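You operate a simulated robot arm through the tools that you are given. There is no shell and no other tool. Be economical: measure what you need, move in short steps, check, and stop when the job is done.

Carry out the task below with a simulated robot arm. There is one attempt and no reset: what you move stays moved.

TASK
Put two of the black caps from the top of the side bench in the grey scrap tub.
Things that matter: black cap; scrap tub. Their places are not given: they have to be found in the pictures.

It is judged by the outcome, as a careful person would: the job done as asked, and still so three seconds after it is handed in. It fails if anything else is knocked over, pushed out of place, dropped, spilled or broken. A push-on lid holds only when it is set on centred and level and pressed home; a screw cap is set on level and turned clockwise until tight.

THE ROBOT
A 7-joint arm with a two-finger parallel gripper, fixed in place. Base frame: the origin is at the foot of the arm, x ahead of it, y to its left, z up; the work surface is at about z = 0. Units: m, degrees, N and s.
With the tool pointing down near the work surface it reaches from about 0.22 to 0.58 m from the base axis. Its first joint turns from -66.0 to 66.0 degrees. Payload 2.5 kg.
Tool frame: the origin (TCP) lies between the finger pads and is the grasp point; the fingertips stand 0.023 m ahead of it; z points along the fingers, y is the line along which they close. The gripper opens to 0.094 m. The fingers are 0.038 m wide and 0.01 m thick; the gripper's body (0.054 by 0.096 m) begins 0.039 m behind the TCP.
Orientation is that of the tool frame in the base frame, as a unit quaternion [x, y, z, w]. With the fingers straight down and closing along the base's y, the tool's x points along the base's -x, its y along +y and its z along -z.

THE INTERFACE
- The arm moves only by the tool nudge_tool. Its argument "commands" is a list that holds one entry, the list of rows, each a list of 7 numbers: the shift along the tool's x, y, z in units of 30 mm (1.0 is 30 mm), then the turn, a rotation vector about the tool's x, y, z in units of 5 degrees (1.0 is 5 degrees), then the finger opening in m, from 0 to 0.094. In form: [[[x, y, z, ax, ay, az, grip], ...]]. A call has 1 to 12 rows; each row shifts and turns the commanded pose from where the row before left it, along the tool's axes as they then stand. A call with a number of a shift or a turn outside -1 to 1 is refused whole. A row lasts 0.2 s, in which the tool goes at most 0.05 m and 8.6 degrees; a call with a longer step from one row to the next is refused whole, and so is a gripper value outside its range. A pose out of reach is approached as far as the arm can. The call stops where the force on the tool passes 40 N (or 10 N more than at its start, if that is more) or the arm is blocked; 0.2 s more then pass. Each finger travels about 0.108 m/s and halts on what it meets, pressing with about 21 N; the grip force reading is that of the motor and also rises with nothing between the fingers. The clock runs only during rows and for 0.2 s after the last one: add rows that do not move to give the fingers time. The reply holds the time, the measured pose of the TCP, the force on the tool along the base axes, the opening and the grip force, in the units named above and with some noise.
- Cameras (640 x 400 px; columns grow to the right, rows downward): "scene" is fixed at [0.1016, -0.4023, 0.5384]; the picture's right is [0.92, -0.38, 0.00], its down [-0.28, -0.67, -0.69] and it looks along [0.26, 0.63, -0.73] (base axes); focal length 214 px, centre (320, 200). "wrist" rides on the gripper at [-0.039, 0, -0.044] in the tool frame; the picture's right is [0.00, -1.00, 0.00], its down [0.97, 0.00, -0.24] and it looks along [0.24, 0.00, 0.97] (tool axes); focal length 218 px, centre (320, 200).
- capture(camera): a new picture of that camera. No time passes.
- pixel_to_xyz(camera, pixels): for up to 12 pixels [column, row] of the newest picture of that camera ("zoom" is the newest enlarged one), the place [x, y, z] in the base frame of the surface seen there, good to about 0.003 m, but the place of the scene camera against the robot may be out by one fixed shift of up to 0.018 m in any direction. No time passes.
- close_up(camera, box): a new picture of the part [left, top, right, bottom] of that camera's present view, enlarged. No time passes.
- job_done(): hands the job in; it is judged then, once.

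Keep the steps short. Do not move on a guess: measure, check each grasp and each placing, and mend mistakes. In all there are 60 turns and 22 pictures (those below and enlarged ones count). Leave the gripper open and the arm clear of the work at the hand-in unless told otherwise, and finish with a single line.

The tools are called after ">>>" by a JSON object that holds its "api" and its "payload". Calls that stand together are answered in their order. nudge_tool: Moves the arm, as the interface text tells. Its arguments: {"type":"object","properties":{"commands":{"type":"array"}},"required":["commands"]} The other tools are called the same way: capture (camera) takes a picture; pixel_to_xyz (camera, pixels) gives the place of the surface under pixels of a picture; close_up (camera, box) takes an enlarged picture of a part of a camera's view; job_done () hands the job in.

At the start:

```text
clock: 0.0
tool_pos: [0.3699, -0.0809, 0.3093]
orientation: [0.0, 1.0, 0.0, 0.0]
wrist_force: [-0.6, -0.4, 0.4]
grip_width: 0.094
finger_force: 0.1
```

scene: 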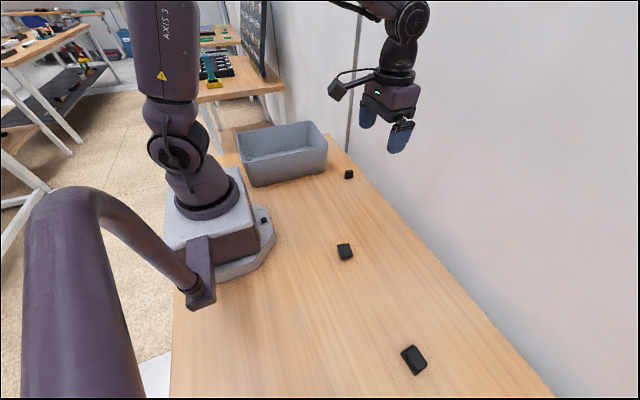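
wrist: 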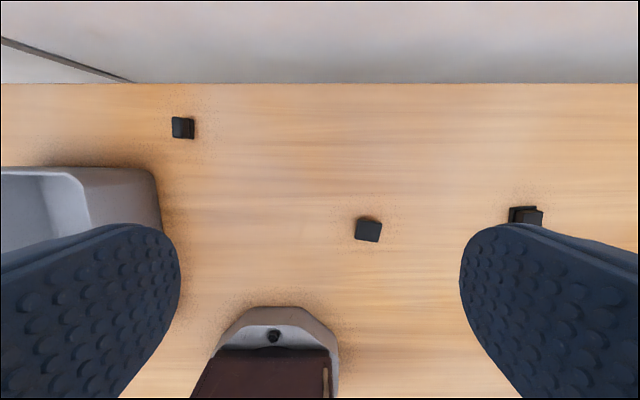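

Three black objects are visible on the bench, at about wrist (182,128), (368,230) and (525,215), and the grey tub is at the left. I'll enlarge the views and measure them.

>>> {"api": "close_up", "payload": {"camera": "scene", "box": [220, 110, 460, 390]}}

>>> {"api": "pixel_to_xyz", "payload": {"camera": "wrist", "pixels": [[182, 128], [174, 120], [368, 230], [358, 218], [380, 240], [525, 213], [512, 210], [300, 180], [82, 172], [158, 185], [40, 200], [274, 336]]}}

>>> {"api": "pixel_to_xyz", "payload": {"camera": "scene", "pixels": [[348, 174], [345, 251], [413, 359], [239, 137], [311, 123], [327, 147], [252, 163], [283, 150], [264, 220], [340, 300], [256, 186], [324, 172]]}}

```text
1.43 times, centred on (340, 250) of scene
```

zoom: 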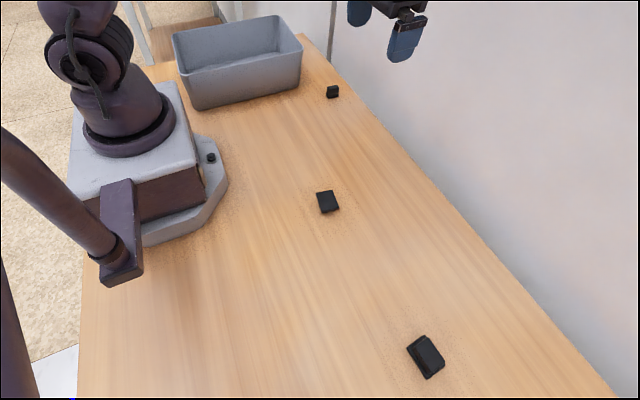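

```text
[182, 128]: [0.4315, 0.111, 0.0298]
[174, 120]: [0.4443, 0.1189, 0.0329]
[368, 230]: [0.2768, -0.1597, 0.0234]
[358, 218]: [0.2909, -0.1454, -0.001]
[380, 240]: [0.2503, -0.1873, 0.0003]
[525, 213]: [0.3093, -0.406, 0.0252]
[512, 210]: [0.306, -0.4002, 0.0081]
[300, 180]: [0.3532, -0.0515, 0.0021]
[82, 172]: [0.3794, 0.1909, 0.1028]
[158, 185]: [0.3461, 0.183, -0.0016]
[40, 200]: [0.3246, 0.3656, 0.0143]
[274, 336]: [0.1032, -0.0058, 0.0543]
```

```text
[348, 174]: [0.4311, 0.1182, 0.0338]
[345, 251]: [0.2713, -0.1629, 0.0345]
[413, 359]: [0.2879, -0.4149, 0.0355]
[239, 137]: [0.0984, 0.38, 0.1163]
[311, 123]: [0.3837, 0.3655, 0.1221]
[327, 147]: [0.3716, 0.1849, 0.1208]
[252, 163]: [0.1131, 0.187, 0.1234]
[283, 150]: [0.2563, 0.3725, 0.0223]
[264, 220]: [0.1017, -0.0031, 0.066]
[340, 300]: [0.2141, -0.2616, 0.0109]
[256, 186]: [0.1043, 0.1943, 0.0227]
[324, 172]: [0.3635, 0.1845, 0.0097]
```

The tub spans about x 0.10–0.37 and y 0.18–0.37, with its rim at about z 0.105. Next I need to see what each black object really is, so I'll enlarge the view of each.

>>> {"api": "close_up", "payload": {"camera": "scene", "box": [325, 225, 365, 275]}}

>>> {"api": "close_up", "payload": {"camera": "scene", "box": [385, 335, 445, 385]}}

>>> {"api": "close_up", "payload": {"camera": "wrist", "box": [150, 105, 214, 145]}}

```text
8.00 times, centred on (345, 250) of scene
```

zoom: 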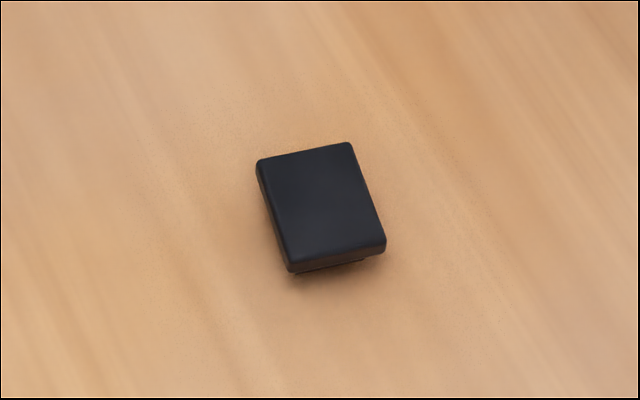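

```text
8.00 times, centred on (415, 360) of scene
```

zoom: 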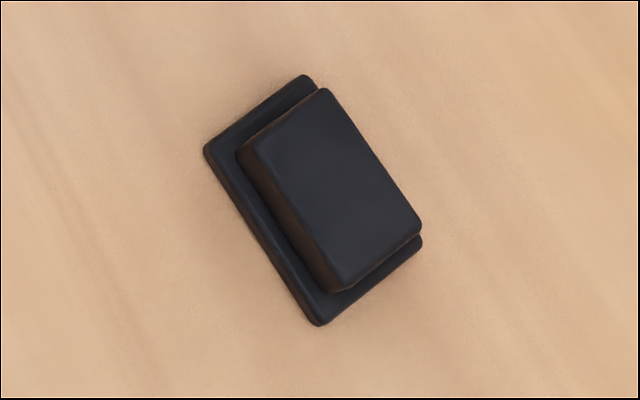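

```text
10.00 times, centred on (182, 125) of wrist
```

zoom: 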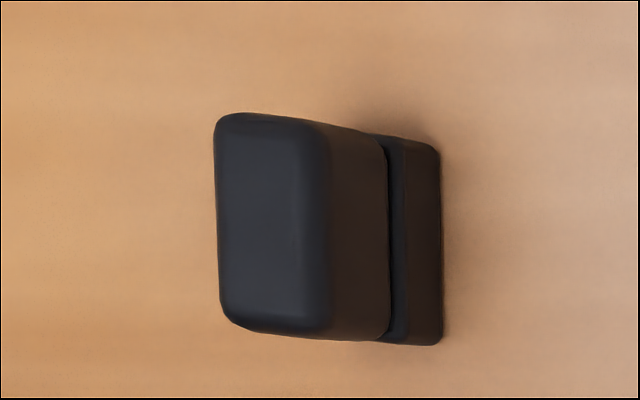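

All three are the same cap (plate plus plug), lying in different poses. I'll take B at (0.277,-0.160) first. Hover above it at z≈0.15 and look.

>>> {"api": "nudge_tool", "payload": {"commands": [[[0.39, -0.33, 0.66, 0, 0, 0, 0.094], [0.39, -0.33, 0.66, 0, 0, 0, 0.094], [0.39, -0.33, 0.66, 0, 0, 0, 0.094], [0.39, -0.33, 0.66, 0, 0, 0, 0.094], [0.39, -0.33, 0.66, 0, 0, 0, 0.094], [0.39, -0.33, 0.66, 0, 0, 0, 0.094], [0.39, -0.33, 0.66, 0, 0, 0, 0.094], [0.39, -0.33, 0.66, 0, 0, 0, 0.094], [0, 0, 0, 0, 0, 0, 0.094]]]}}

>>> {"api": "capture", "payload": {"camera": "wrist"}}

```text
clock: 2.0
tool_pos: [0.2742, -0.1608, 0.1509]
orientation: [0.0, 1.0, 0.0, 0.001]
wrist_force: [-1.1, -0.5, 0.0]
grip_width: 0.0939
finger_force: 0.0
```

```text
15 pictures are left
```

wrist: 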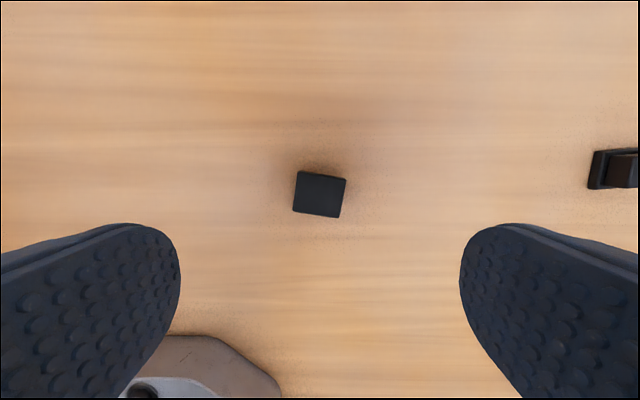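

Cap B's plate shows at (320,194), turned a few degrees. I'll measure its centre and corners.

>>> {"api": "pixel_to_xyz", "payload": {"camera": "wrist", "pixels": [[320, 194], [300, 174], [343, 181], [339, 213], [296, 208], [321, 175], [318, 210], [297, 190], [342, 197], [320, 225]]}}

```text
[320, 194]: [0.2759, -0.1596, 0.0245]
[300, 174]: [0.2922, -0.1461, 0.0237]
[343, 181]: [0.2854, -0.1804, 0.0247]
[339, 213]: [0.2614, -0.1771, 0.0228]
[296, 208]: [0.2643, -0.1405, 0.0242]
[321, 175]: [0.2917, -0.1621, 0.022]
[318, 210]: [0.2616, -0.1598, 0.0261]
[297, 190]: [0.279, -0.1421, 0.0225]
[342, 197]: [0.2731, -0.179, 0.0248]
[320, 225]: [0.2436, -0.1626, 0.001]
```

Plate centre is (0.276,-0.160), top z 0.024, about 38×30 mm, long side 8.5° off the closing line. I'll turn +8.5° about tool z, narrow the opening a little, and descend to TCP z≈0.028 (tips at 5 mm).

>>> {"api": "nudge_tool", "payload": {"commands": [[[-0.05, 0.03, 0, 0, 0, 0.85, 0.08], [0, 0, 0, 0, 0, 0.85, 0.07], [0, 0, 0.8, 0, 0, 0, 0.07], [0, 0, 0.8, 0, 0, 0, 0.07], [0, 0, 0.8, 0, 0, 0, 0.07], [0, 0, 0.8, 0, 0, 0, 0.07], [0, 0, 0.5, 0, 0, 0, 0.07], [0, 0, 0.38, 0, 0, 0, 0.07], [0, 0, 0, 0, 0, 0, 0.07]]]}}

>>> {"api": "capture", "payload": {"camera": "wrist"}}

```text
clock: 4.0
tool_pos: [0.279, -0.1605, 0.0267]
orientation: [0.074, 0.997, 0.0, 0.001]
wrist_force: [0.2, -0.4, -0.9]
grip_width: 0.0701
finger_force: 0.0
```

```text
14 pictures are left
```

wrist: 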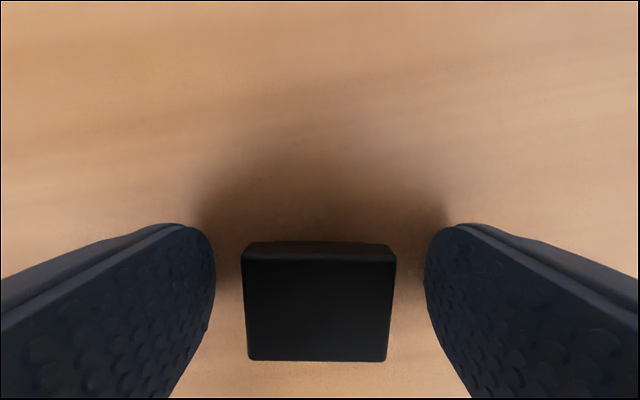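

The plate is centred and parallel between the fingers. Close, and give the fingers time.

>>> {"api": "nudge_tool", "payload": {"commands": [[[0.05, 0, 0, 0, 0, 0, 0.05], [0, 0, 0, 0, 0, 0, 0.03], [0, 0, 0, 0, 0, 0, 0.02], [0, 0, 0, 0, 0, 0, 0.02]]]}}

```text
clock: 5.0
tool_pos: [0.2776, -0.1598, 0.0277]
orientation: [0.074, 0.997, -0.001, 0.0]
wrist_force: [-0.3, -0.2, 0.0]
grip_width: 0.0394
finger_force: 20.8
```

It grips at 39 mm width with 21 N. Lift to z≈0.21 and check.

>>> {"api": "nudge_tool", "payload": {"commands": [[[0, 0, -0.5, 0, 0, 0, 0.02], [0, 0, -0.8, 0, 0, 0, 0.02], [0, 0, -0.8, 0, 0, 0, 0.02], [0, 0, -0.8, 0, 0, 0, 0.02], [0, 0, -0.8, 0, 0, 0, 0.02], [0, 0, -0.8, 0, 0, 0, 0.02], [0, 0, -0.8, 0, 0, 0, 0.02], [0, 0, -0.8, 0, 0, 0, 0.02], [0, 0, 0, 0, 0, 0, 0.02]]]}}

>>> {"api": "capture", "payload": {"camera": "wrist"}}

```text
clock: 7.0
tool_pos: [0.2784, -0.1589, 0.2115]
orientation: [0.074, 0.997, 0.0, 0.0]
wrist_force: [-0.8, -0.3, 0.0]
grip_width: 0.02
finger_force: 0.1
```

```text
13 pictures are left
```

wrist: 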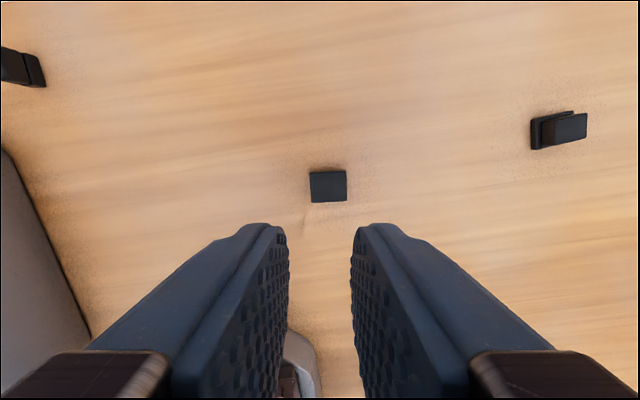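

The cap slipped out on the lift: the width fell to 0.02 and it still lies on the bench at (328,186). I'll look at it closely and re-measure.

>>> {"api": "close_up", "payload": {"camera": "wrist", "box": [296, 166, 360, 206]}}

>>> {"api": "pixel_to_xyz", "payload": {"camera": "zoom", "pixels": [[320, 200], [150, 70], [500, 60], [160, 350], [490, 340], [320, 60], [320, 350], [150, 200], [495, 200]]}}

```text
10.00 times, centred on (328, 186) of wrist
```

zoom: 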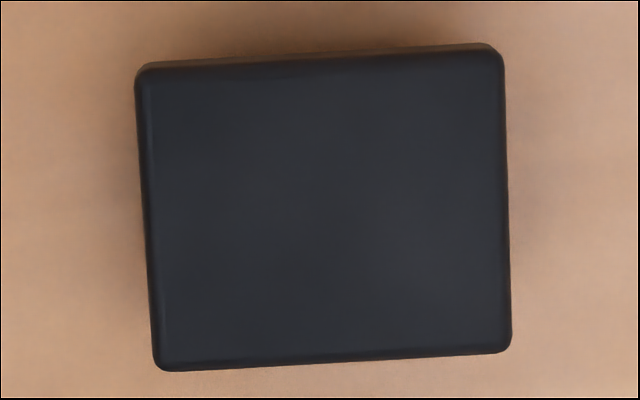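

```text
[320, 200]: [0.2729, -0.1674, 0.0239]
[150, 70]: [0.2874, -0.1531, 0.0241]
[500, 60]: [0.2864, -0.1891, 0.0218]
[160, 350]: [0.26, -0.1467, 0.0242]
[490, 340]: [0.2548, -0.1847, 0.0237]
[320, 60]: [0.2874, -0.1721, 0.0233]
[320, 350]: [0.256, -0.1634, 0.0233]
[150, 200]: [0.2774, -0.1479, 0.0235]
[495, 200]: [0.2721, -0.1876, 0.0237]
```

The cap now sits at about (0.272,-0.168), turned 3° the other way. The grip was shallow, on the plate's rim only. I'll retry slightly deeper, turned to match, and then lift very slowly.

>>> {"api": "nudge_tool", "payload": {"commands": [[[0.166, -0.33, 0, 0, 0, 0, 0.05], [0, 0, 0, 0, 0, -0.6, 0.07], [0, 0, 0.9, 0, 0, 0, 0.07], [0, 0, 0.9, 0, 0, 0, 0.07], [0, 0, 0.9, 0, 0, 0, 0.07], [0, 0, 0.9, 0, 0, 0, 0.07], [0, 0, 0.9, 0, 0, 0, 0.07], [0, 0, 0.9, 0, 0, 0, 0.07], [0, 0, 0.5, 0, 0, 0, 0.07], [0, 0, 0.3, 0, 0, 0, 0.07], [0, 0, 0, 0, 0, 0, 0.07]]]}}

>>> {"api": "capture", "payload": {"camera": "wrist"}}

```text
clock: 9.4
tool_pos: [0.2713, -0.1688, 0.0257]
orientation: [0.048, 0.999, 0.0, 0.0]
wrist_force: [-0.8, -0.3, -0.2]
grip_width: 0.0701
finger_force: 0.0
```

```text
11 pictures are left
```

wrist: 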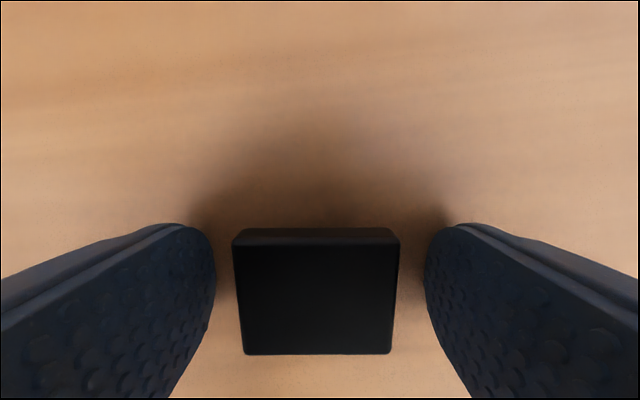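

The cap is about 4 mm ahead of the pad centre (its centre is at row ~298, against 314). I'll shift 4 mm forward, close, then rise just 6 mm in slow steps.

>>> {"api": "nudge_tool", "payload": {"commands": [[[-0.12, 0, 0, 0, 0, 0, 0.07], [0, 0, 0, 0, 0, 0, 0.05], [0, 0, 0, 0, 0, 0, 0.03], [0, 0, 0, 0, 0, 0, 0], [0, 0, 0, 0, 0, 0, 0], [0, 0, 0, 0, 0, 0, 0], [0, 0, -0.05, 0, 0, 0, 0], [0, 0, -0.05, 0, 0, 0, 0], [0, 0, -0.05, 0, 0, 0, 0], [0, 0, -0.05, 0, 0, 0, 0]]]}}

>>> {"api": "capture", "payload": {"camera": "wrist"}}

```text
clock: 11.6
tool_pos: [0.2737, -0.1683, 0.0307]
orientation: [0.048, 0.999, 0.0, 0.0]
wrist_force: [-0.4, -0.8, -0.1]
grip_width: 0.0394
finger_force: 20.8
```

```text
10 pictures are left
```

wrist: 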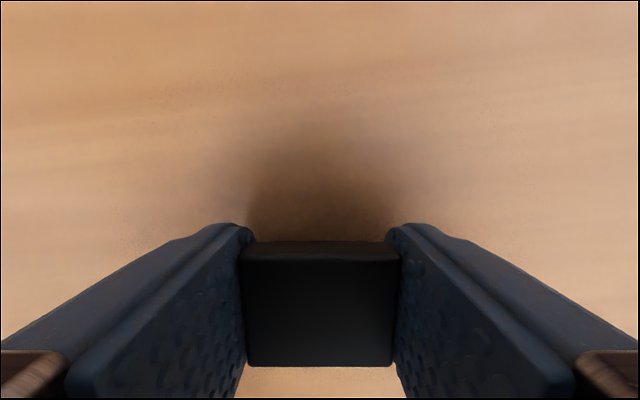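

The cap's image size hasn't changed, so it seems to be rising with the fingers. Continue the slow lift and watch the width.

>>> {"api": "nudge_tool", "payload": {"commands": [[[0, 0, -0.1, 0, 0, 0, 0], [0, 0, -0.15, 0, 0, 0, 0], [0, 0, -0.2, 0, 0, 0, 0], [0, 0, -0.2, 0, 0, 0, 0], [0, 0, -0.2, 0, 0, 0, 0], [0, 0, -0.15, 0, 0, 0, 0], [0, 0, -0.1, 0, 0, 0, 0]]]}}

```text
clock: 13.2
tool_pos: [0.2751, -0.169, 0.0642]
orientation: [0.048, 0.999, 0.001, 0.0]
wrist_force: [0.7, 0.3, 0.1]
grip_width: 0.0392
finger_force: 21.1
```

Still held at 39 mm at z 0.064. Continue gently.

>>> {"api": "nudge_tool", "payload": {"commands": [[[0, 0, -0.1, 0, 0, 0, 0], [0, 0, -0.2, 0, 0, 0, 0], [0, 0, -0.3, 0, 0, 0, 0], [0, 0, -0.4, 0, 0, 0, 0], [0, 0, -0.4, 0, 0, 0, 0], [0, 0, -0.4, 0, 0, 0, 0], [0, 0, -0.4, 0, 0, 0, 0], [0, 0, -0.4, 0, 0, 0, 0], [0, 0, -0.4, 0, 0, 0, 0], [0, 0, -0.3, 0, 0, 0, 0], [0, 0, -0.2, 0, 0, 0, 0], [0, 0, -0.1, 0, 0, 0, 0]]]}}

>>> {"api": "capture", "payload": {"camera": "wrist"}}

```text
clock: 15.8
tool_pos: [0.2735, -0.1677, 0.1712]
orientation: [0.048, 0.999, 0.0, 0.0]
wrist_force: [-0.5, -0.3, -0.2]
grip_width: 0.039
finger_force: 20.9
```

```text
9 pictures are left
```

wrist: 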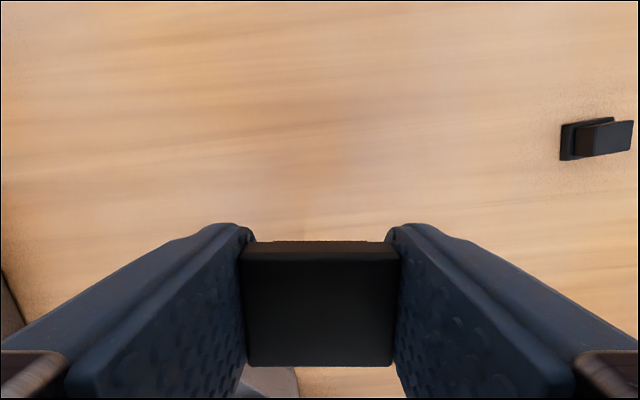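

Cap held and lifted clear. Next, carry it along +y toward the tub centre (~(0.25,0.28)) with gentle ramps, staying at z 0.17 (tips at 0.148, above the 0.105 rim).

>>> {"api": "nudge_tool", "payload": {"commands": [[[0.015, 0.1, 0, 0, 0, 0, 0], [0.045, 0.3, 0, 0, 0, 0, 0], [0.075, 0.5, 0, 0, 0, 0, 0], [0.107, 0.7, 0, 0, 0, 0, 0], [0.107, 0.7, 0, 0, 0, 0, 0], [0.107, 0.7, 0, 0, 0, 0, 0], [0.107, 0.7, 0, 0, 0, 0, 0], [0.107, 0.7, 0, 0, 0, 0, 0], [0.107, 0.7, 0, 0, 0, 0, 0], [0.107, 0.7, 0, 0, 0, 0, 0], [0.107, 0.7, 0, 0, 0, 0, 0], [0.075, 0.5, 0, 0, 0, 0, 0]]]}}

>>> {"api": "nudge_tool", "payload": {"commands": [[[0.075, 0.5, 0, 0, 0, 0, 0], [0.107, 0.7, 0, 0, 0, 0, 0], [0.107, 0.7, 0, 0, 0, 0, 0], [0.107, 0.7, 0, 0, 0, 0, 0], [0.107, 0.7, 0, 0, 0, 0, 0], [0.107, 0.7, 0, 0, 0, 0, 0], [0.107, 0.7, 0, 0, 0, 0, 0], [0.107, 0.7, 0, 0, 0, 0, 0], [0.107, 0.7, 0, 0, 0, 0, 0], [0.075, 0.5, 0, 0, 0, 0, 0], [0.045, 0.3, 0, 0, 0, 0, 0], [0.015, 0.1, 0, 0, 0, 0, 0]]]}}

>>> {"api": "capture", "payload": {"camera": "wrist"}}

```text
clock: 18.4
tool_pos: [0.2623, 0.0444, 0.1728]
orientation: [0.048, 0.999, 0.0, 0.001]
wrist_force: [0.2, -0.2, -0.4]
grip_width: 0.039
finger_force: 21.3
```

```text
clock: 21.0
tool_pos: [0.2522, 0.2542, 0.1723]
orientation: [0.048, 0.999, -0.001, 0.0]
wrist_force: [-0.3, -0.7, -0.5]
grip_width: 0.0391
finger_force: 20.9
```

```text
8 pictures are left
```

wrist: 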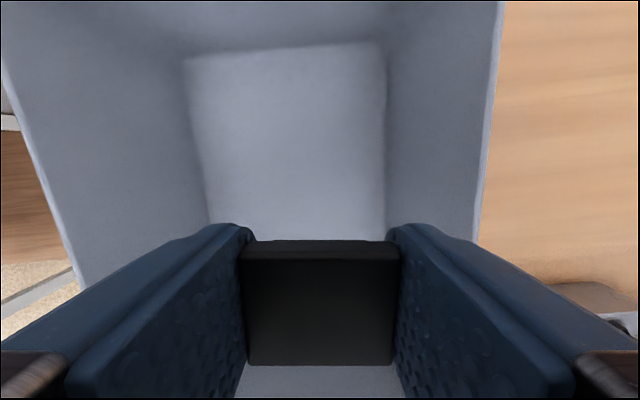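

Still held, over the tub's inside. I'll measure the tub floor and walls before lowering.

>>> {"api": "pixel_to_xyz", "payload": {"camera": "wrist", "pixels": [[192, 60], [380, 45], [385, 200], [210, 200], [300, 150], [494, 60], [480, 200], [20, 110], [65, 240], [300, 385]]}}

```text
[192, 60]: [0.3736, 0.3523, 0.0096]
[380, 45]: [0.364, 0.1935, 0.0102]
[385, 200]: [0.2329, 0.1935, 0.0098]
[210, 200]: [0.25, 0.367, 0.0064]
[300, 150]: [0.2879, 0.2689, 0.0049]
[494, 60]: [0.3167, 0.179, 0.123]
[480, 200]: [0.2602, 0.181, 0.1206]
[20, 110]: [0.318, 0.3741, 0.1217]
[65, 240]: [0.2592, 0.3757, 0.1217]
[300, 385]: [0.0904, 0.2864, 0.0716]
```

The floor is at z≈0.007 and spans y 0.195–0.36; the rim is at z≈0.12. I'll shift +24 mm in y to the middle, then lower to TCP z≈0.043.

>>> {"api": "nudge_tool", "payload": {"commands": [[[0.03, 0.2, 0, 0, 0, 0, 0], [0.04, 0.4, 0, 0, 0, 0, 0], [0.02, 0.2, 0.1, 0, 0, 0, 0], [0, 0, 0.3, 0, 0, 0, 0], [0, 0, 0.5, 0, 0, 0, 0], [0, 0, 0.6, 0, 0, 0, 0], [0, 0, 0.6, 0, 0, 0, 0], [0, 0, 0.6, 0, 0, 0, 0], [0, 0, 0.6, 0, 0, 0, 0], [0, 0, 0.5, 0, 0, 0, 0], [0, 0, 0.3, 0, 0, 0, 0], [0, 0, 0.15, 0, 0, 0, 0]]]}}

```text
clock: 23.6
tool_pos: [0.2515, 0.2787, 0.0444]
orientation: [0.048, 0.999, 0.0, 0.0]
wrist_force: [-0.2, -0.6, -0.8]
grip_width: 0.0393
finger_force: 21.4
```

Inside the tub, with the tips about 15 mm above the floor. Lower 9 mm more, open, then rise.

>>> {"api": "nudge_tool", "payload": {"commands": [[[0, 0, 0.15, 0, 0, 0, 0], [0, 0, 0.15, 0, 0, 0, 0], [0, 0, 0, 0, 0, 0, 0], [0, 0, 0, 0, 0, 0, 0.06], [0, 0, 0, 0, 0, 0, 0.06], [0, 0, -0.3, 0, 0, 0, 0.06], [0, 0, -0.9, 0, 0, 0, 0.06], [0, 0, -0.9, 0, 0, 0, 0.06], [0, 0, -0.9, 0, 0, 0, 0.06], [0, 0, -0.9, 0, 0, 0, 0.06], [0, 0, -0.9, 0, 0, 0, 0.06], [0, 0, 0, 0, 0, 0, 0.06]]]}}

>>> {"api": "capture", "payload": {"camera": "wrist"}}

```text
clock: 26.2
tool_pos: [0.2497, 0.2811, 0.1792]
orientation: [0.048, 0.999, 0.001, 0.0]
wrist_force: [-0.4, 0.3, 0.2]
grip_width: 0.0598
finger_force: 0.1
```

```text
7 pictures are left
```

wrist: 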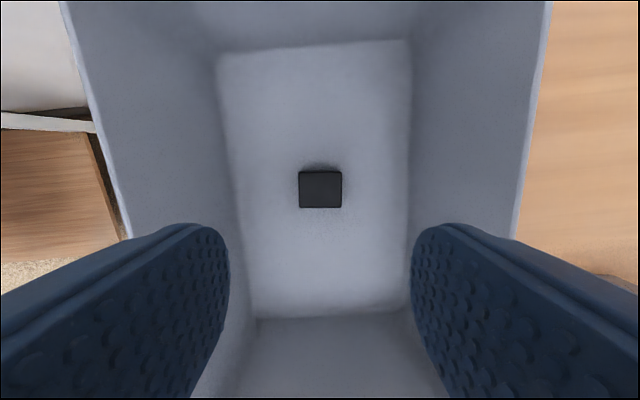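

The first cap lies in the tub at (320,189). For the second I have A (near the wall) and C. I'll check how far the wall is behind A, using the scene picture.

>>> {"api": "pixel_to_xyz", "payload": {"camera": "scene", "pixels": [[375, 180], [385, 170], [400, 160], [365, 178], [415, 150], [480, 300], [500, 290], [338, 90], [100, 230], [150, 215], [195, 290], [70, 300]]}}

```text
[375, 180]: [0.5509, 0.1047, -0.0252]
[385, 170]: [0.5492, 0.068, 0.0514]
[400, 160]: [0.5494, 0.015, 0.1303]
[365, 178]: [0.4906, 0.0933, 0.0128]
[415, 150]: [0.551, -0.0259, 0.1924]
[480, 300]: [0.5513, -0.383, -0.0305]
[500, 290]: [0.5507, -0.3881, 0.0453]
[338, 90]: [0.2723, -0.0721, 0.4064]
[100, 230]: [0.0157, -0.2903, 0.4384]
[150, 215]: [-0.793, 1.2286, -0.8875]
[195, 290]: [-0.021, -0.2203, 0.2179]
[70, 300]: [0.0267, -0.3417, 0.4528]
```

The wall is at x≈0.55, leaving about 11 cm behind A, which is enough. I'll straighten the yaw and go over A at about (0.431,0.111), staying above the rim.

>>> {"api": "nudge_tool", "payload": {"commands": [[[0, 0, -0.3, 0, 0, -1.0, 0.06], [0, 0, -0.3, 0, 0, -0.1, 0.06], [-0.6, -0.57, 0, 0, 0, 0, 0.06], [-0.6, -0.57, 0, 0, 0, 0, 0.06], [-0.6, -0.57, 0, 0, 0, 0, 0.06], [-0.6, -0.57, 0, 0, 0, 0, 0.06], [-0.6, -0.57, 0, 0, 0, 0, 0.06], [-0.6, -0.57, 0, 0, 0, 0, 0.06], [-0.6, -0.57, 0, 0, 0, 0, 0.06], [-0.6, -0.57, 0, 0, 0, 0, 0.06], [-0.6, -0.57, 0, 0, 0, 0, 0.06], [-0.6, -0.57, 0, 0, 0, 0, 0.06]]]}}

>>> {"api": "capture", "payload": {"camera": "wrist"}}

```text
clock: 28.8
tool_pos: [0.4316, 0.1073, 0.1985]
orientation: [0.0, 1.0, 0.001, 0.0]
wrist_force: [-0.1, 1.0, 0.0]
grip_width: 0.0602
finger_force: 0.1
```

```text
6 pictures are left
```

wrist: 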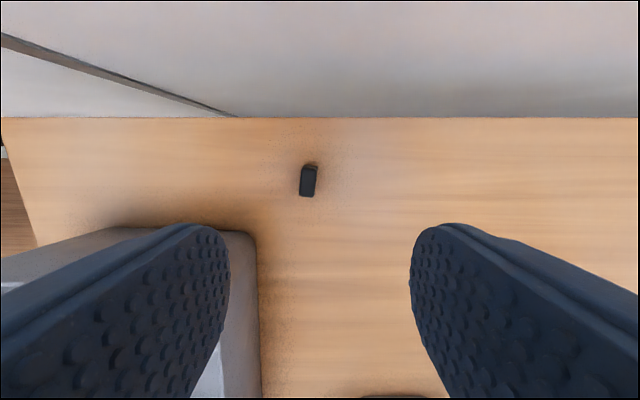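

>>> {"api": "close_up", "payload": {"camera": "wrist", "box": [276, 161, 340, 201]}}

>>> {"api": "pixel_to_xyz", "payload": {"camera": "zoom", "pixels": [[320, 200], [250, 80], [390, 80], [240, 320], [370, 320], [320, 60], [320, 345], [250, 200], [385, 200], [404, 80], [240, 220]]}}

```text
10.00 times, centred on (308, 181) of wrist
```

zoom: 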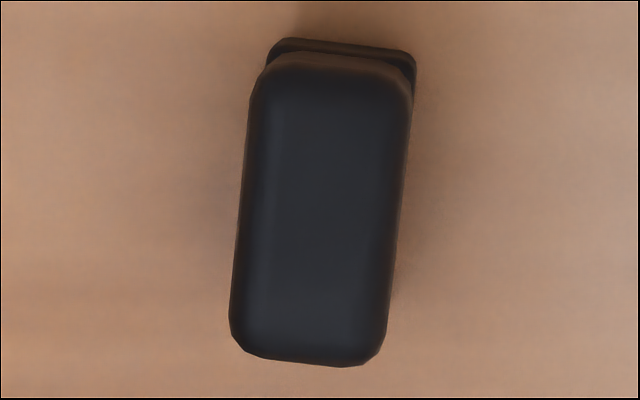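

```text
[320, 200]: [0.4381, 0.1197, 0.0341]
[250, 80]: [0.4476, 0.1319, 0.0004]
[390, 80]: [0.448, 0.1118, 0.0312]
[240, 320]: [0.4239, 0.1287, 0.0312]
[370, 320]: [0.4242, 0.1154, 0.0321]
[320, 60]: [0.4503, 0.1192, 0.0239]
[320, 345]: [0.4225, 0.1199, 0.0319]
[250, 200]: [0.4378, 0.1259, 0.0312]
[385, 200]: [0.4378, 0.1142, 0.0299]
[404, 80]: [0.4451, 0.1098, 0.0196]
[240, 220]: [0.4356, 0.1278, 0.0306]
```

A looks different from B in proportion: narrow (about 16×30 mm) and about 32 mm tall. Before choosing, I'll measure A and C properly in the scene picture to compare their sizes.

>>> {"api": "pixel_to_xyz", "payload": {"camera": "scene", "pixels": [[401.5, 354], [413, 345.5], [415, 374.5], [426, 366], [407, 354], [415.3, 347.5], [417.7, 370], [426.5, 362.5], [410, 368], [333, 262], [345, 178], [352, 171]]}}

>>> {"api": "close_up", "payload": {"camera": "scene", "box": [332, 164, 364, 184]}}

```text
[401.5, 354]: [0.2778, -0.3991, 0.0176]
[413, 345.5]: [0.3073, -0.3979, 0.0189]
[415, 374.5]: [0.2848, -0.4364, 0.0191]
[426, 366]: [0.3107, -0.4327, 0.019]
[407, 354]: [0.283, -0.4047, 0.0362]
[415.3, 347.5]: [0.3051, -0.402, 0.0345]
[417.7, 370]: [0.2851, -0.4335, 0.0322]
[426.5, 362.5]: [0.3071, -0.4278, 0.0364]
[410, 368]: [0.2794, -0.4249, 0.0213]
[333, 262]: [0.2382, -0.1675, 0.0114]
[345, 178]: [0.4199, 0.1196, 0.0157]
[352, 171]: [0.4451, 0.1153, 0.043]
```

```text
16.00 times, centred on (348, 174) of scene
```

zoom: 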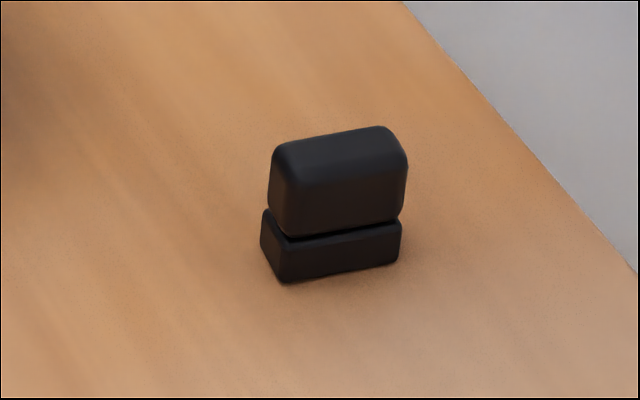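

A is a different, two-block object. C measures a 38×30 mm plate with a plug, 24 mm tall, which matches B. So C is the second black cap and A stays untouched. C's corrected centre is about (0.300,-0.414). I'll travel there high.

>>> {"api": "nudge_tool", "payload": {"commands": [[[0.217, -0.87, 0, 0, 0, 0, 0.07], [0.217, -0.87, 0, 0, 0, 0, 0.07], [0.217, -0.87, 0, 0, 0, 0, 0.07], [0.217, -0.87, 0, 0, 0, 0, 0.07], [0.217, -0.87, 0, 0, 0, 0, 0.07], [0.217, -0.87, 0, 0, 0, 0, 0.07], [0.217, -0.87, 0, 0, 0, 0, 0.07], [0.217, -0.87, 0, 0, 0, 0, 0.07], [0.217, -0.87, 0, 0, 0, 0, 0.07], [0.217, -0.87, 0, 0, 0, 0, 0.07], [0.217, -0.87, 0, 0, 0, 0, 0.07], [0.217, -0.87, 0, 0, 0, 0, 0.07]]]}}

>>> {"api": "nudge_tool", "payload": {"commands": [[[0.217, -0.87, 0, 0, 0, 0, 0.07], [0.217, -0.87, 0.2, 0, 0, 0, 0.07], [0.217, -0.87, 0.2, 0, 0, 0, 0.07], [0.217, -0.87, 0.3, 0, 0, 0, 0.07], [0.217, -0.87, 0.3, 0, 0, 0, 0.07], [0.217, -0.87, 0.3, 0, 0, 0, 0.07], [0.217, -0.87, 0.3, 0, 0, 0, 0.07], [0.217, -0.87, 0.3, 0, 0, 0, 0.07], [0, 0, 0, 0, 0, 0, 0.07]]]}}

>>> {"api": "capture", "payload": {"camera": "wrist"}}

```text
clock: 31.4
tool_pos: [0.3531, -0.2054, 0.198]
orientation: [0.0, 1.0, 0.0, -0.001]
wrist_force: [0.5, -0.4, 0.2]
grip_width: 0.07
finger_force: 0.1
```

```text
clock: 33.4
tool_pos: [0.3004, -0.4132, 0.1399]
orientation: [0.0, 1.0, 0.0, 0.0]
wrist_force: [-0.4, -1.3, 0.5]
grip_width: 0.0701
finger_force: 0.0
```

```text
3 pictures are left
```

wrist: 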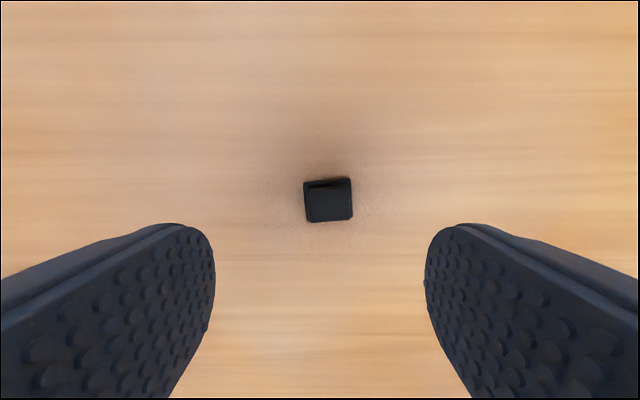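

>>> {"api": "pixel_to_xyz", "payload": {"camera": "wrist", "pixels": [[329, 203], [312, 190], [348, 186], [312, 218], [350, 215], [311, 204], [350, 201], [329, 190], [331, 217], [306, 185], [349, 179], [306, 215]]}}

```text
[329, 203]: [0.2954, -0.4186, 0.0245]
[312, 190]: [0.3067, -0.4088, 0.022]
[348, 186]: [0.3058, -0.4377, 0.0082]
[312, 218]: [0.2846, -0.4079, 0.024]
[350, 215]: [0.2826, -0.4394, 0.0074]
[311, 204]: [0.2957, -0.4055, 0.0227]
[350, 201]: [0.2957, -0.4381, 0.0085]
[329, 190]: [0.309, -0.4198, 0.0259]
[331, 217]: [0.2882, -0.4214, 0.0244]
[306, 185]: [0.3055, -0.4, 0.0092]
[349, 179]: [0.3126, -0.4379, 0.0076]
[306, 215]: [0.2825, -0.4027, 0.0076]
```

Plug top centre is about (0.297,-0.420), ~30×24 mm, top z 0.024, with the plate up to 0.008 and a turn of about -6°. I'll align and descend to TCP z≈0.035 (tips just above the plate), then check.

>>> {"api": "nudge_tool", "payload": {"commands": [[[0.117, -0.233, 0, 0, 0, 0, 0.07], [0, 0, 0, 0, 0, -0.6, 0.07], [0, 0, 0.6, 0, 0, -0.6, 0.07], [0, 0, 0.7, 0, 0, 0, 0.07], [0, 0, 0.7, 0, 0, 0, 0.07], [0, 0, 0.7, 0, 0, 0, 0.07], [0, 0, 0.5, 0, 0, 0, 0.06], [0, 0, 0.3, 0, 0, 0, 0.06], [0, 0, 0, 0, 0, 0, 0.06]]]}}

>>> {"api": "capture", "payload": {"camera": "wrist"}}

```text
clock: 35.4
tool_pos: [0.2977, -0.4214, 0.0359]
orientation: [-0.053, 0.999, 0.0, 0.0]
wrist_force: [0.0, -0.3, 0.0]
grip_width: 0.0601
finger_force: 0.0
```

```text
2 pictures are left
```

wrist: 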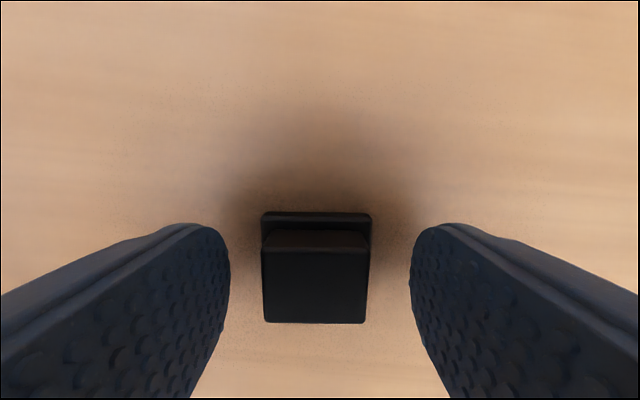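

Aligned and centred. Lower 2 mm, close on the plug, and lift slowly.

>>> {"api": "nudge_tool", "payload": {"commands": [[[0, 0, 0.06, 0, 0, 0, 0.05], [0, 0, 0, 0, 0, 0, 0.03], [0, 0, 0, 0, 0, 0, 0], [0, 0, 0, 0, 0, 0, 0], [0, 0, 0, 0, 0, 0, 0], [0, 0, -0.05, 0, 0, 0, 0], [0, 0, -0.05, 0, 0, 0, 0], [0, 0, -0.1, 0, 0, 0, 0], [0, 0, -0.2, 0, 0, 0, 0], [0, 0, -0.2, 0, 0, 0, 0], [0, 0, -0.1, 0, 0, 0, 0]]]}}

```text
clock: 37.8
tool_pos: [0.2979, -0.4214, 0.0548]
orientation: [-0.052, 0.999, -0.001, 0.0]
wrist_force: [0.4, -0.2, 0.1]
grip_width: 0.0305
finger_force: 21.1
```

Gripped at 30.5 mm on the plug and holding at z 0.055. Continue lifting gently to about 0.18.

>>> {"api": "nudge_tool", "payload": {"commands": [[[0, 0, -0.1, 0, 0, 0, 0], [0, 0, -0.2, 0, 0, 0, 0], [0, 0, -0.3, 0, 0, 0, 0], [0, 0, -0.4, 0, 0, 0, 0], [0, 0, -0.5, 0, 0, 0, 0], [0, 0, -0.5, 0, 0, 0, 0], [0, 0, -0.5, 0, 0, 0, 0], [0, 0, -0.5, 0, 0, 0, 0], [0, 0, -0.5, 0, 0, 0, 0], [0, 0, -0.4, 0, 0, 0, 0], [0, 0, -0.3, 0, 0, 0, 0], [0, 0, -0.15, 0, 0, 0, 0]]]}}

```text
clock: 40.4
tool_pos: [0.2982, -0.4198, 0.1859]
orientation: [-0.052, 0.999, 0.0, -0.001]
wrist_force: [0.1, 0.5, -0.1]
grip_width: 0.0308
finger_force: 21.5
```

Firm at 30.8 mm. I'll carry it to the tub along +y, straightening the yaw first. The drop point is (0.20,0.28), beside the first cap.

>>> {"api": "nudge_tool", "payload": {"commands": [[[0, 0, 0, 0, 0, 0.6, 0], [0, 0, 0, 0, 0, 0.6, 0], [0, 0.1, 0, 0, 0, 0, 0], [0, 0.3, 0, 0, 0, 0, 0], [0, 0.5, 0, 0, 0, 0, 0], [0, 0.7, 0, 0, 0, 0, 0], [0, 0.7, 0, 0, 0, 0, 0], [0, 0.7, 0, 0, 0, 0, 0], [0, 0.7, 0, 0, 0, 0, 0], [0, 0.7, 0, 0, 0, 0, 0], [0, 0.7, 0, 0, 0, 0, 0], [0, 0.5, 0, 0, 0, 0, 0]]]}}

>>> {"api": "nudge_tool", "payload": {"commands": [[[0, 0.5, 0, 0, 0, 0, 0], [0, 0.8, 0, 0, 0, 0, 0], [0, 0.8, 0, 0, 0, 0, 0], [0, 0.8, 0, 0, 0, 0, 0], [0, 0.8, 0, 0, 0, 0, 0], [0, 0.8, 0, 0, 0, 0, 0], [0, 0.8, 0, 0, 0, 0, 0], [0, 0.8, 0, 0, 0, 0, 0], [0, 0.8, 0, 0, 0, 0, 0], [0, 0.8, 0, 0, 0, 0, 0], [0, 0.8, 0, 0, 0, 0, 0], [0, 0.5, 0, 0, 0, 0, 0]]]}}

```text
clock: 43.0
tool_pos: [0.2985, -0.2526, 0.1854]
orientation: [-0.001, 1.0, 0.0, 0.0]
wrist_force: [0.0, -0.1, -0.7]
grip_width: 0.0308
finger_force: 20.8
```

```text
clock: 45.6
tool_pos: [0.2976, 0.0189, 0.1837]
orientation: [0.0, 1.0, 0.0, 0.0]
wrist_force: [0.1, 0.0, 0.1]
grip_width: 0.0307
finger_force: 21.1
```

Still held. Final stretch to (0.20,0.28).

>>> {"api": "nudge_tool", "payload": {"commands": [[[0.15, 0.5, 0, 0, 0, 0, 0], [0.3, 0.8, 0, 0, 0, 0, 0], [0.33, 0.8, 0, 0, 0, 0, 0], [0.33, 0.8, 0, 0, 0, 0, 0], [0.33, 0.8, 0, 0, 0, 0, 0], [0.33, 0.8, 0, 0, 0, 0, 0], [0.33, 0.8, 0, 0, 0, 0, 0], [0.33, 0.8, 0, 0, 0, 0, 0], [0.33, 0.8, 0, 0, 0, 0, 0], [0.3, 0.8, 0, 0, 0, 0, 0], [0.15, 0.6, 0, 0, 0, 0, 0], [0.05, 0.3, 0, 0, 0, 0, 0]]]}}

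>>> {"api": "capture", "payload": {"camera": "wrist"}}

```text
clock: 48.2
tool_pos: [0.2008, 0.2751, 0.1844]
orientation: [-0.001, 1.0, 0.0, 0.0]
wrist_force: [0.7, -0.2, 0.3]
grip_width: 0.0304
finger_force: 20.7
```

```text
1 pictures are left
```

wrist: 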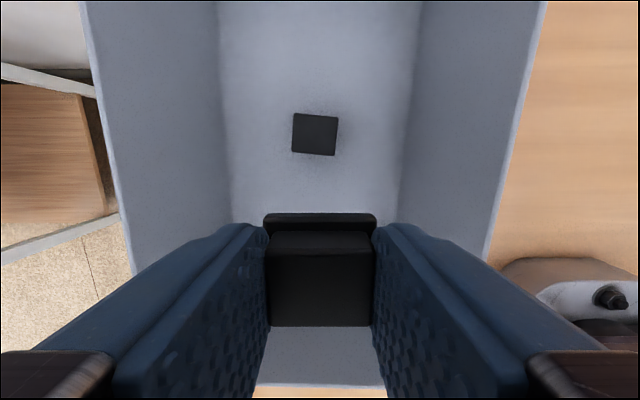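

The cap is held with the tub floor below it, and the first cap is clear ahead. Lower to TCP z≈0.047 (cap bottom a few mm above the floor), open modestly, then rise.

>>> {"api": "nudge_tool", "payload": {"commands": [[[0, 0, 0.2, 0, 0, 0, 0], [0, 0, 0.4, 0, 0, 0, 0], [0, 0, 0.6, 0, 0, 0, 0], [0, 0, 0.6, 0, 0, 0, 0], [0, 0, 0.6, 0, 0, 0, 0], [0, 0, 0.6, 0, 0, 0, 0], [0, 0, 0.6, 0, 0, 0, 0], [0, 0, 0.5, 0, 0, 0, 0], [0, 0, 0.3, 0, 0, 0, 0], [0, 0, 0.15, 0, 0, 0, 0]]]}}

>>> {"api": "nudge_tool", "payload": {"commands": [[[0, 0, 0, 0, 0, 0, 0.06], [0, 0, 0, 0, 0, 0, 0.06], [0, 0, 0, 0, 0, 0, 0.06], [0, 0, -0.3, 0, 0, 0, 0.06], [0, 0, -0.9, 0, 0, 0, 0.06], [0, 0, -0.9, 0, 0, 0, 0.06], [0, 0, -0.9, 0, 0, 0, 0.06], [0, 0, -0.9, 0, 0, 0, 0.06], [0, 0, -0.9, 0, 0, 0, 0.06], [0, 0, -0.9, 0, 0, 0, 0.06], [0, 0, 0, 0, 0, 0, 0.08]]]}}

>>> {"api": "capture", "payload": {"camera": "wrist"}}

```text
clock: 50.4
tool_pos: [0.1995, 0.2761, 0.0488]
orientation: [0.0, 1.0, 0.0, 0.0]
wrist_force: [0.1, 0.4, 0.0]
grip_width: 0.0305
finger_force: 20.8
```

```text
clock: 52.8
tool_pos: [0.199, 0.2766, 0.22]
orientation: [-0.001, 1.0, 0.0, 0.0]
wrist_force: [0.5, 0.1, 0.2]
grip_width: 0.0801
finger_force: 0.1
```

```text
0 pictures are left
```

wrist: 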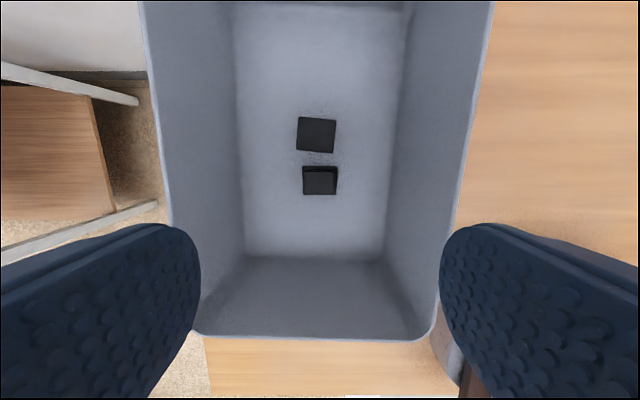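

Both caps lie in the tub at (316,135) and (320,181). I'll move the open gripper up and away from the tub, then hand in.

>>> {"api": "nudge_tool", "payload": {"commands": [[[0, 0, -0.8, 0, 0, 0, 0.09], [0, 0, -0.8, 0, 0, 0, 0.09], [-0.5, -0.8, -0.3, 0, 0, 0, 0.09], [-0.5, -0.8, 0, 0, 0, 0, 0.09], [-0.5, -0.8, 0, 0, 0, 0, 0.09], [-0.5, -0.8, 0, 0, 0, 0, 0.09], [-0.5, -0.8, 0, 0, 0, 0, 0.09], [-0.5, -0.8, 0, 0, 0, 0, 0.09], [-0.5, -0.8, 0, 0, 0, 0, 0.09], [-0.5, -0.8, 0, 0, 0, 0, 0.09], [0, -0.8, 0, 0, 0, 0, 0.09], [0, 0, 0, 0, 0, 0, 0.09]]]}}

```text
clock: 55.4
tool_pos: [0.3201, 0.0582, 0.2773]
orientation: [0.0, 1.0, -0.001, 0.0]
wrist_force: [-0.2, 0.1, 0.3]
grip_width: 0.0899
finger_force: 0.2
```

The arm is clear and the gripper is open, so I'm handing in.

>>> {"api": "job_done", "payload": {}}

```text
The job is handed in.
```

Two black caps are in the grey scrap tub; the first slipped from the gripper once on the bench before a second lift held, and the third black object, which is not a matching cap, was left where it was.
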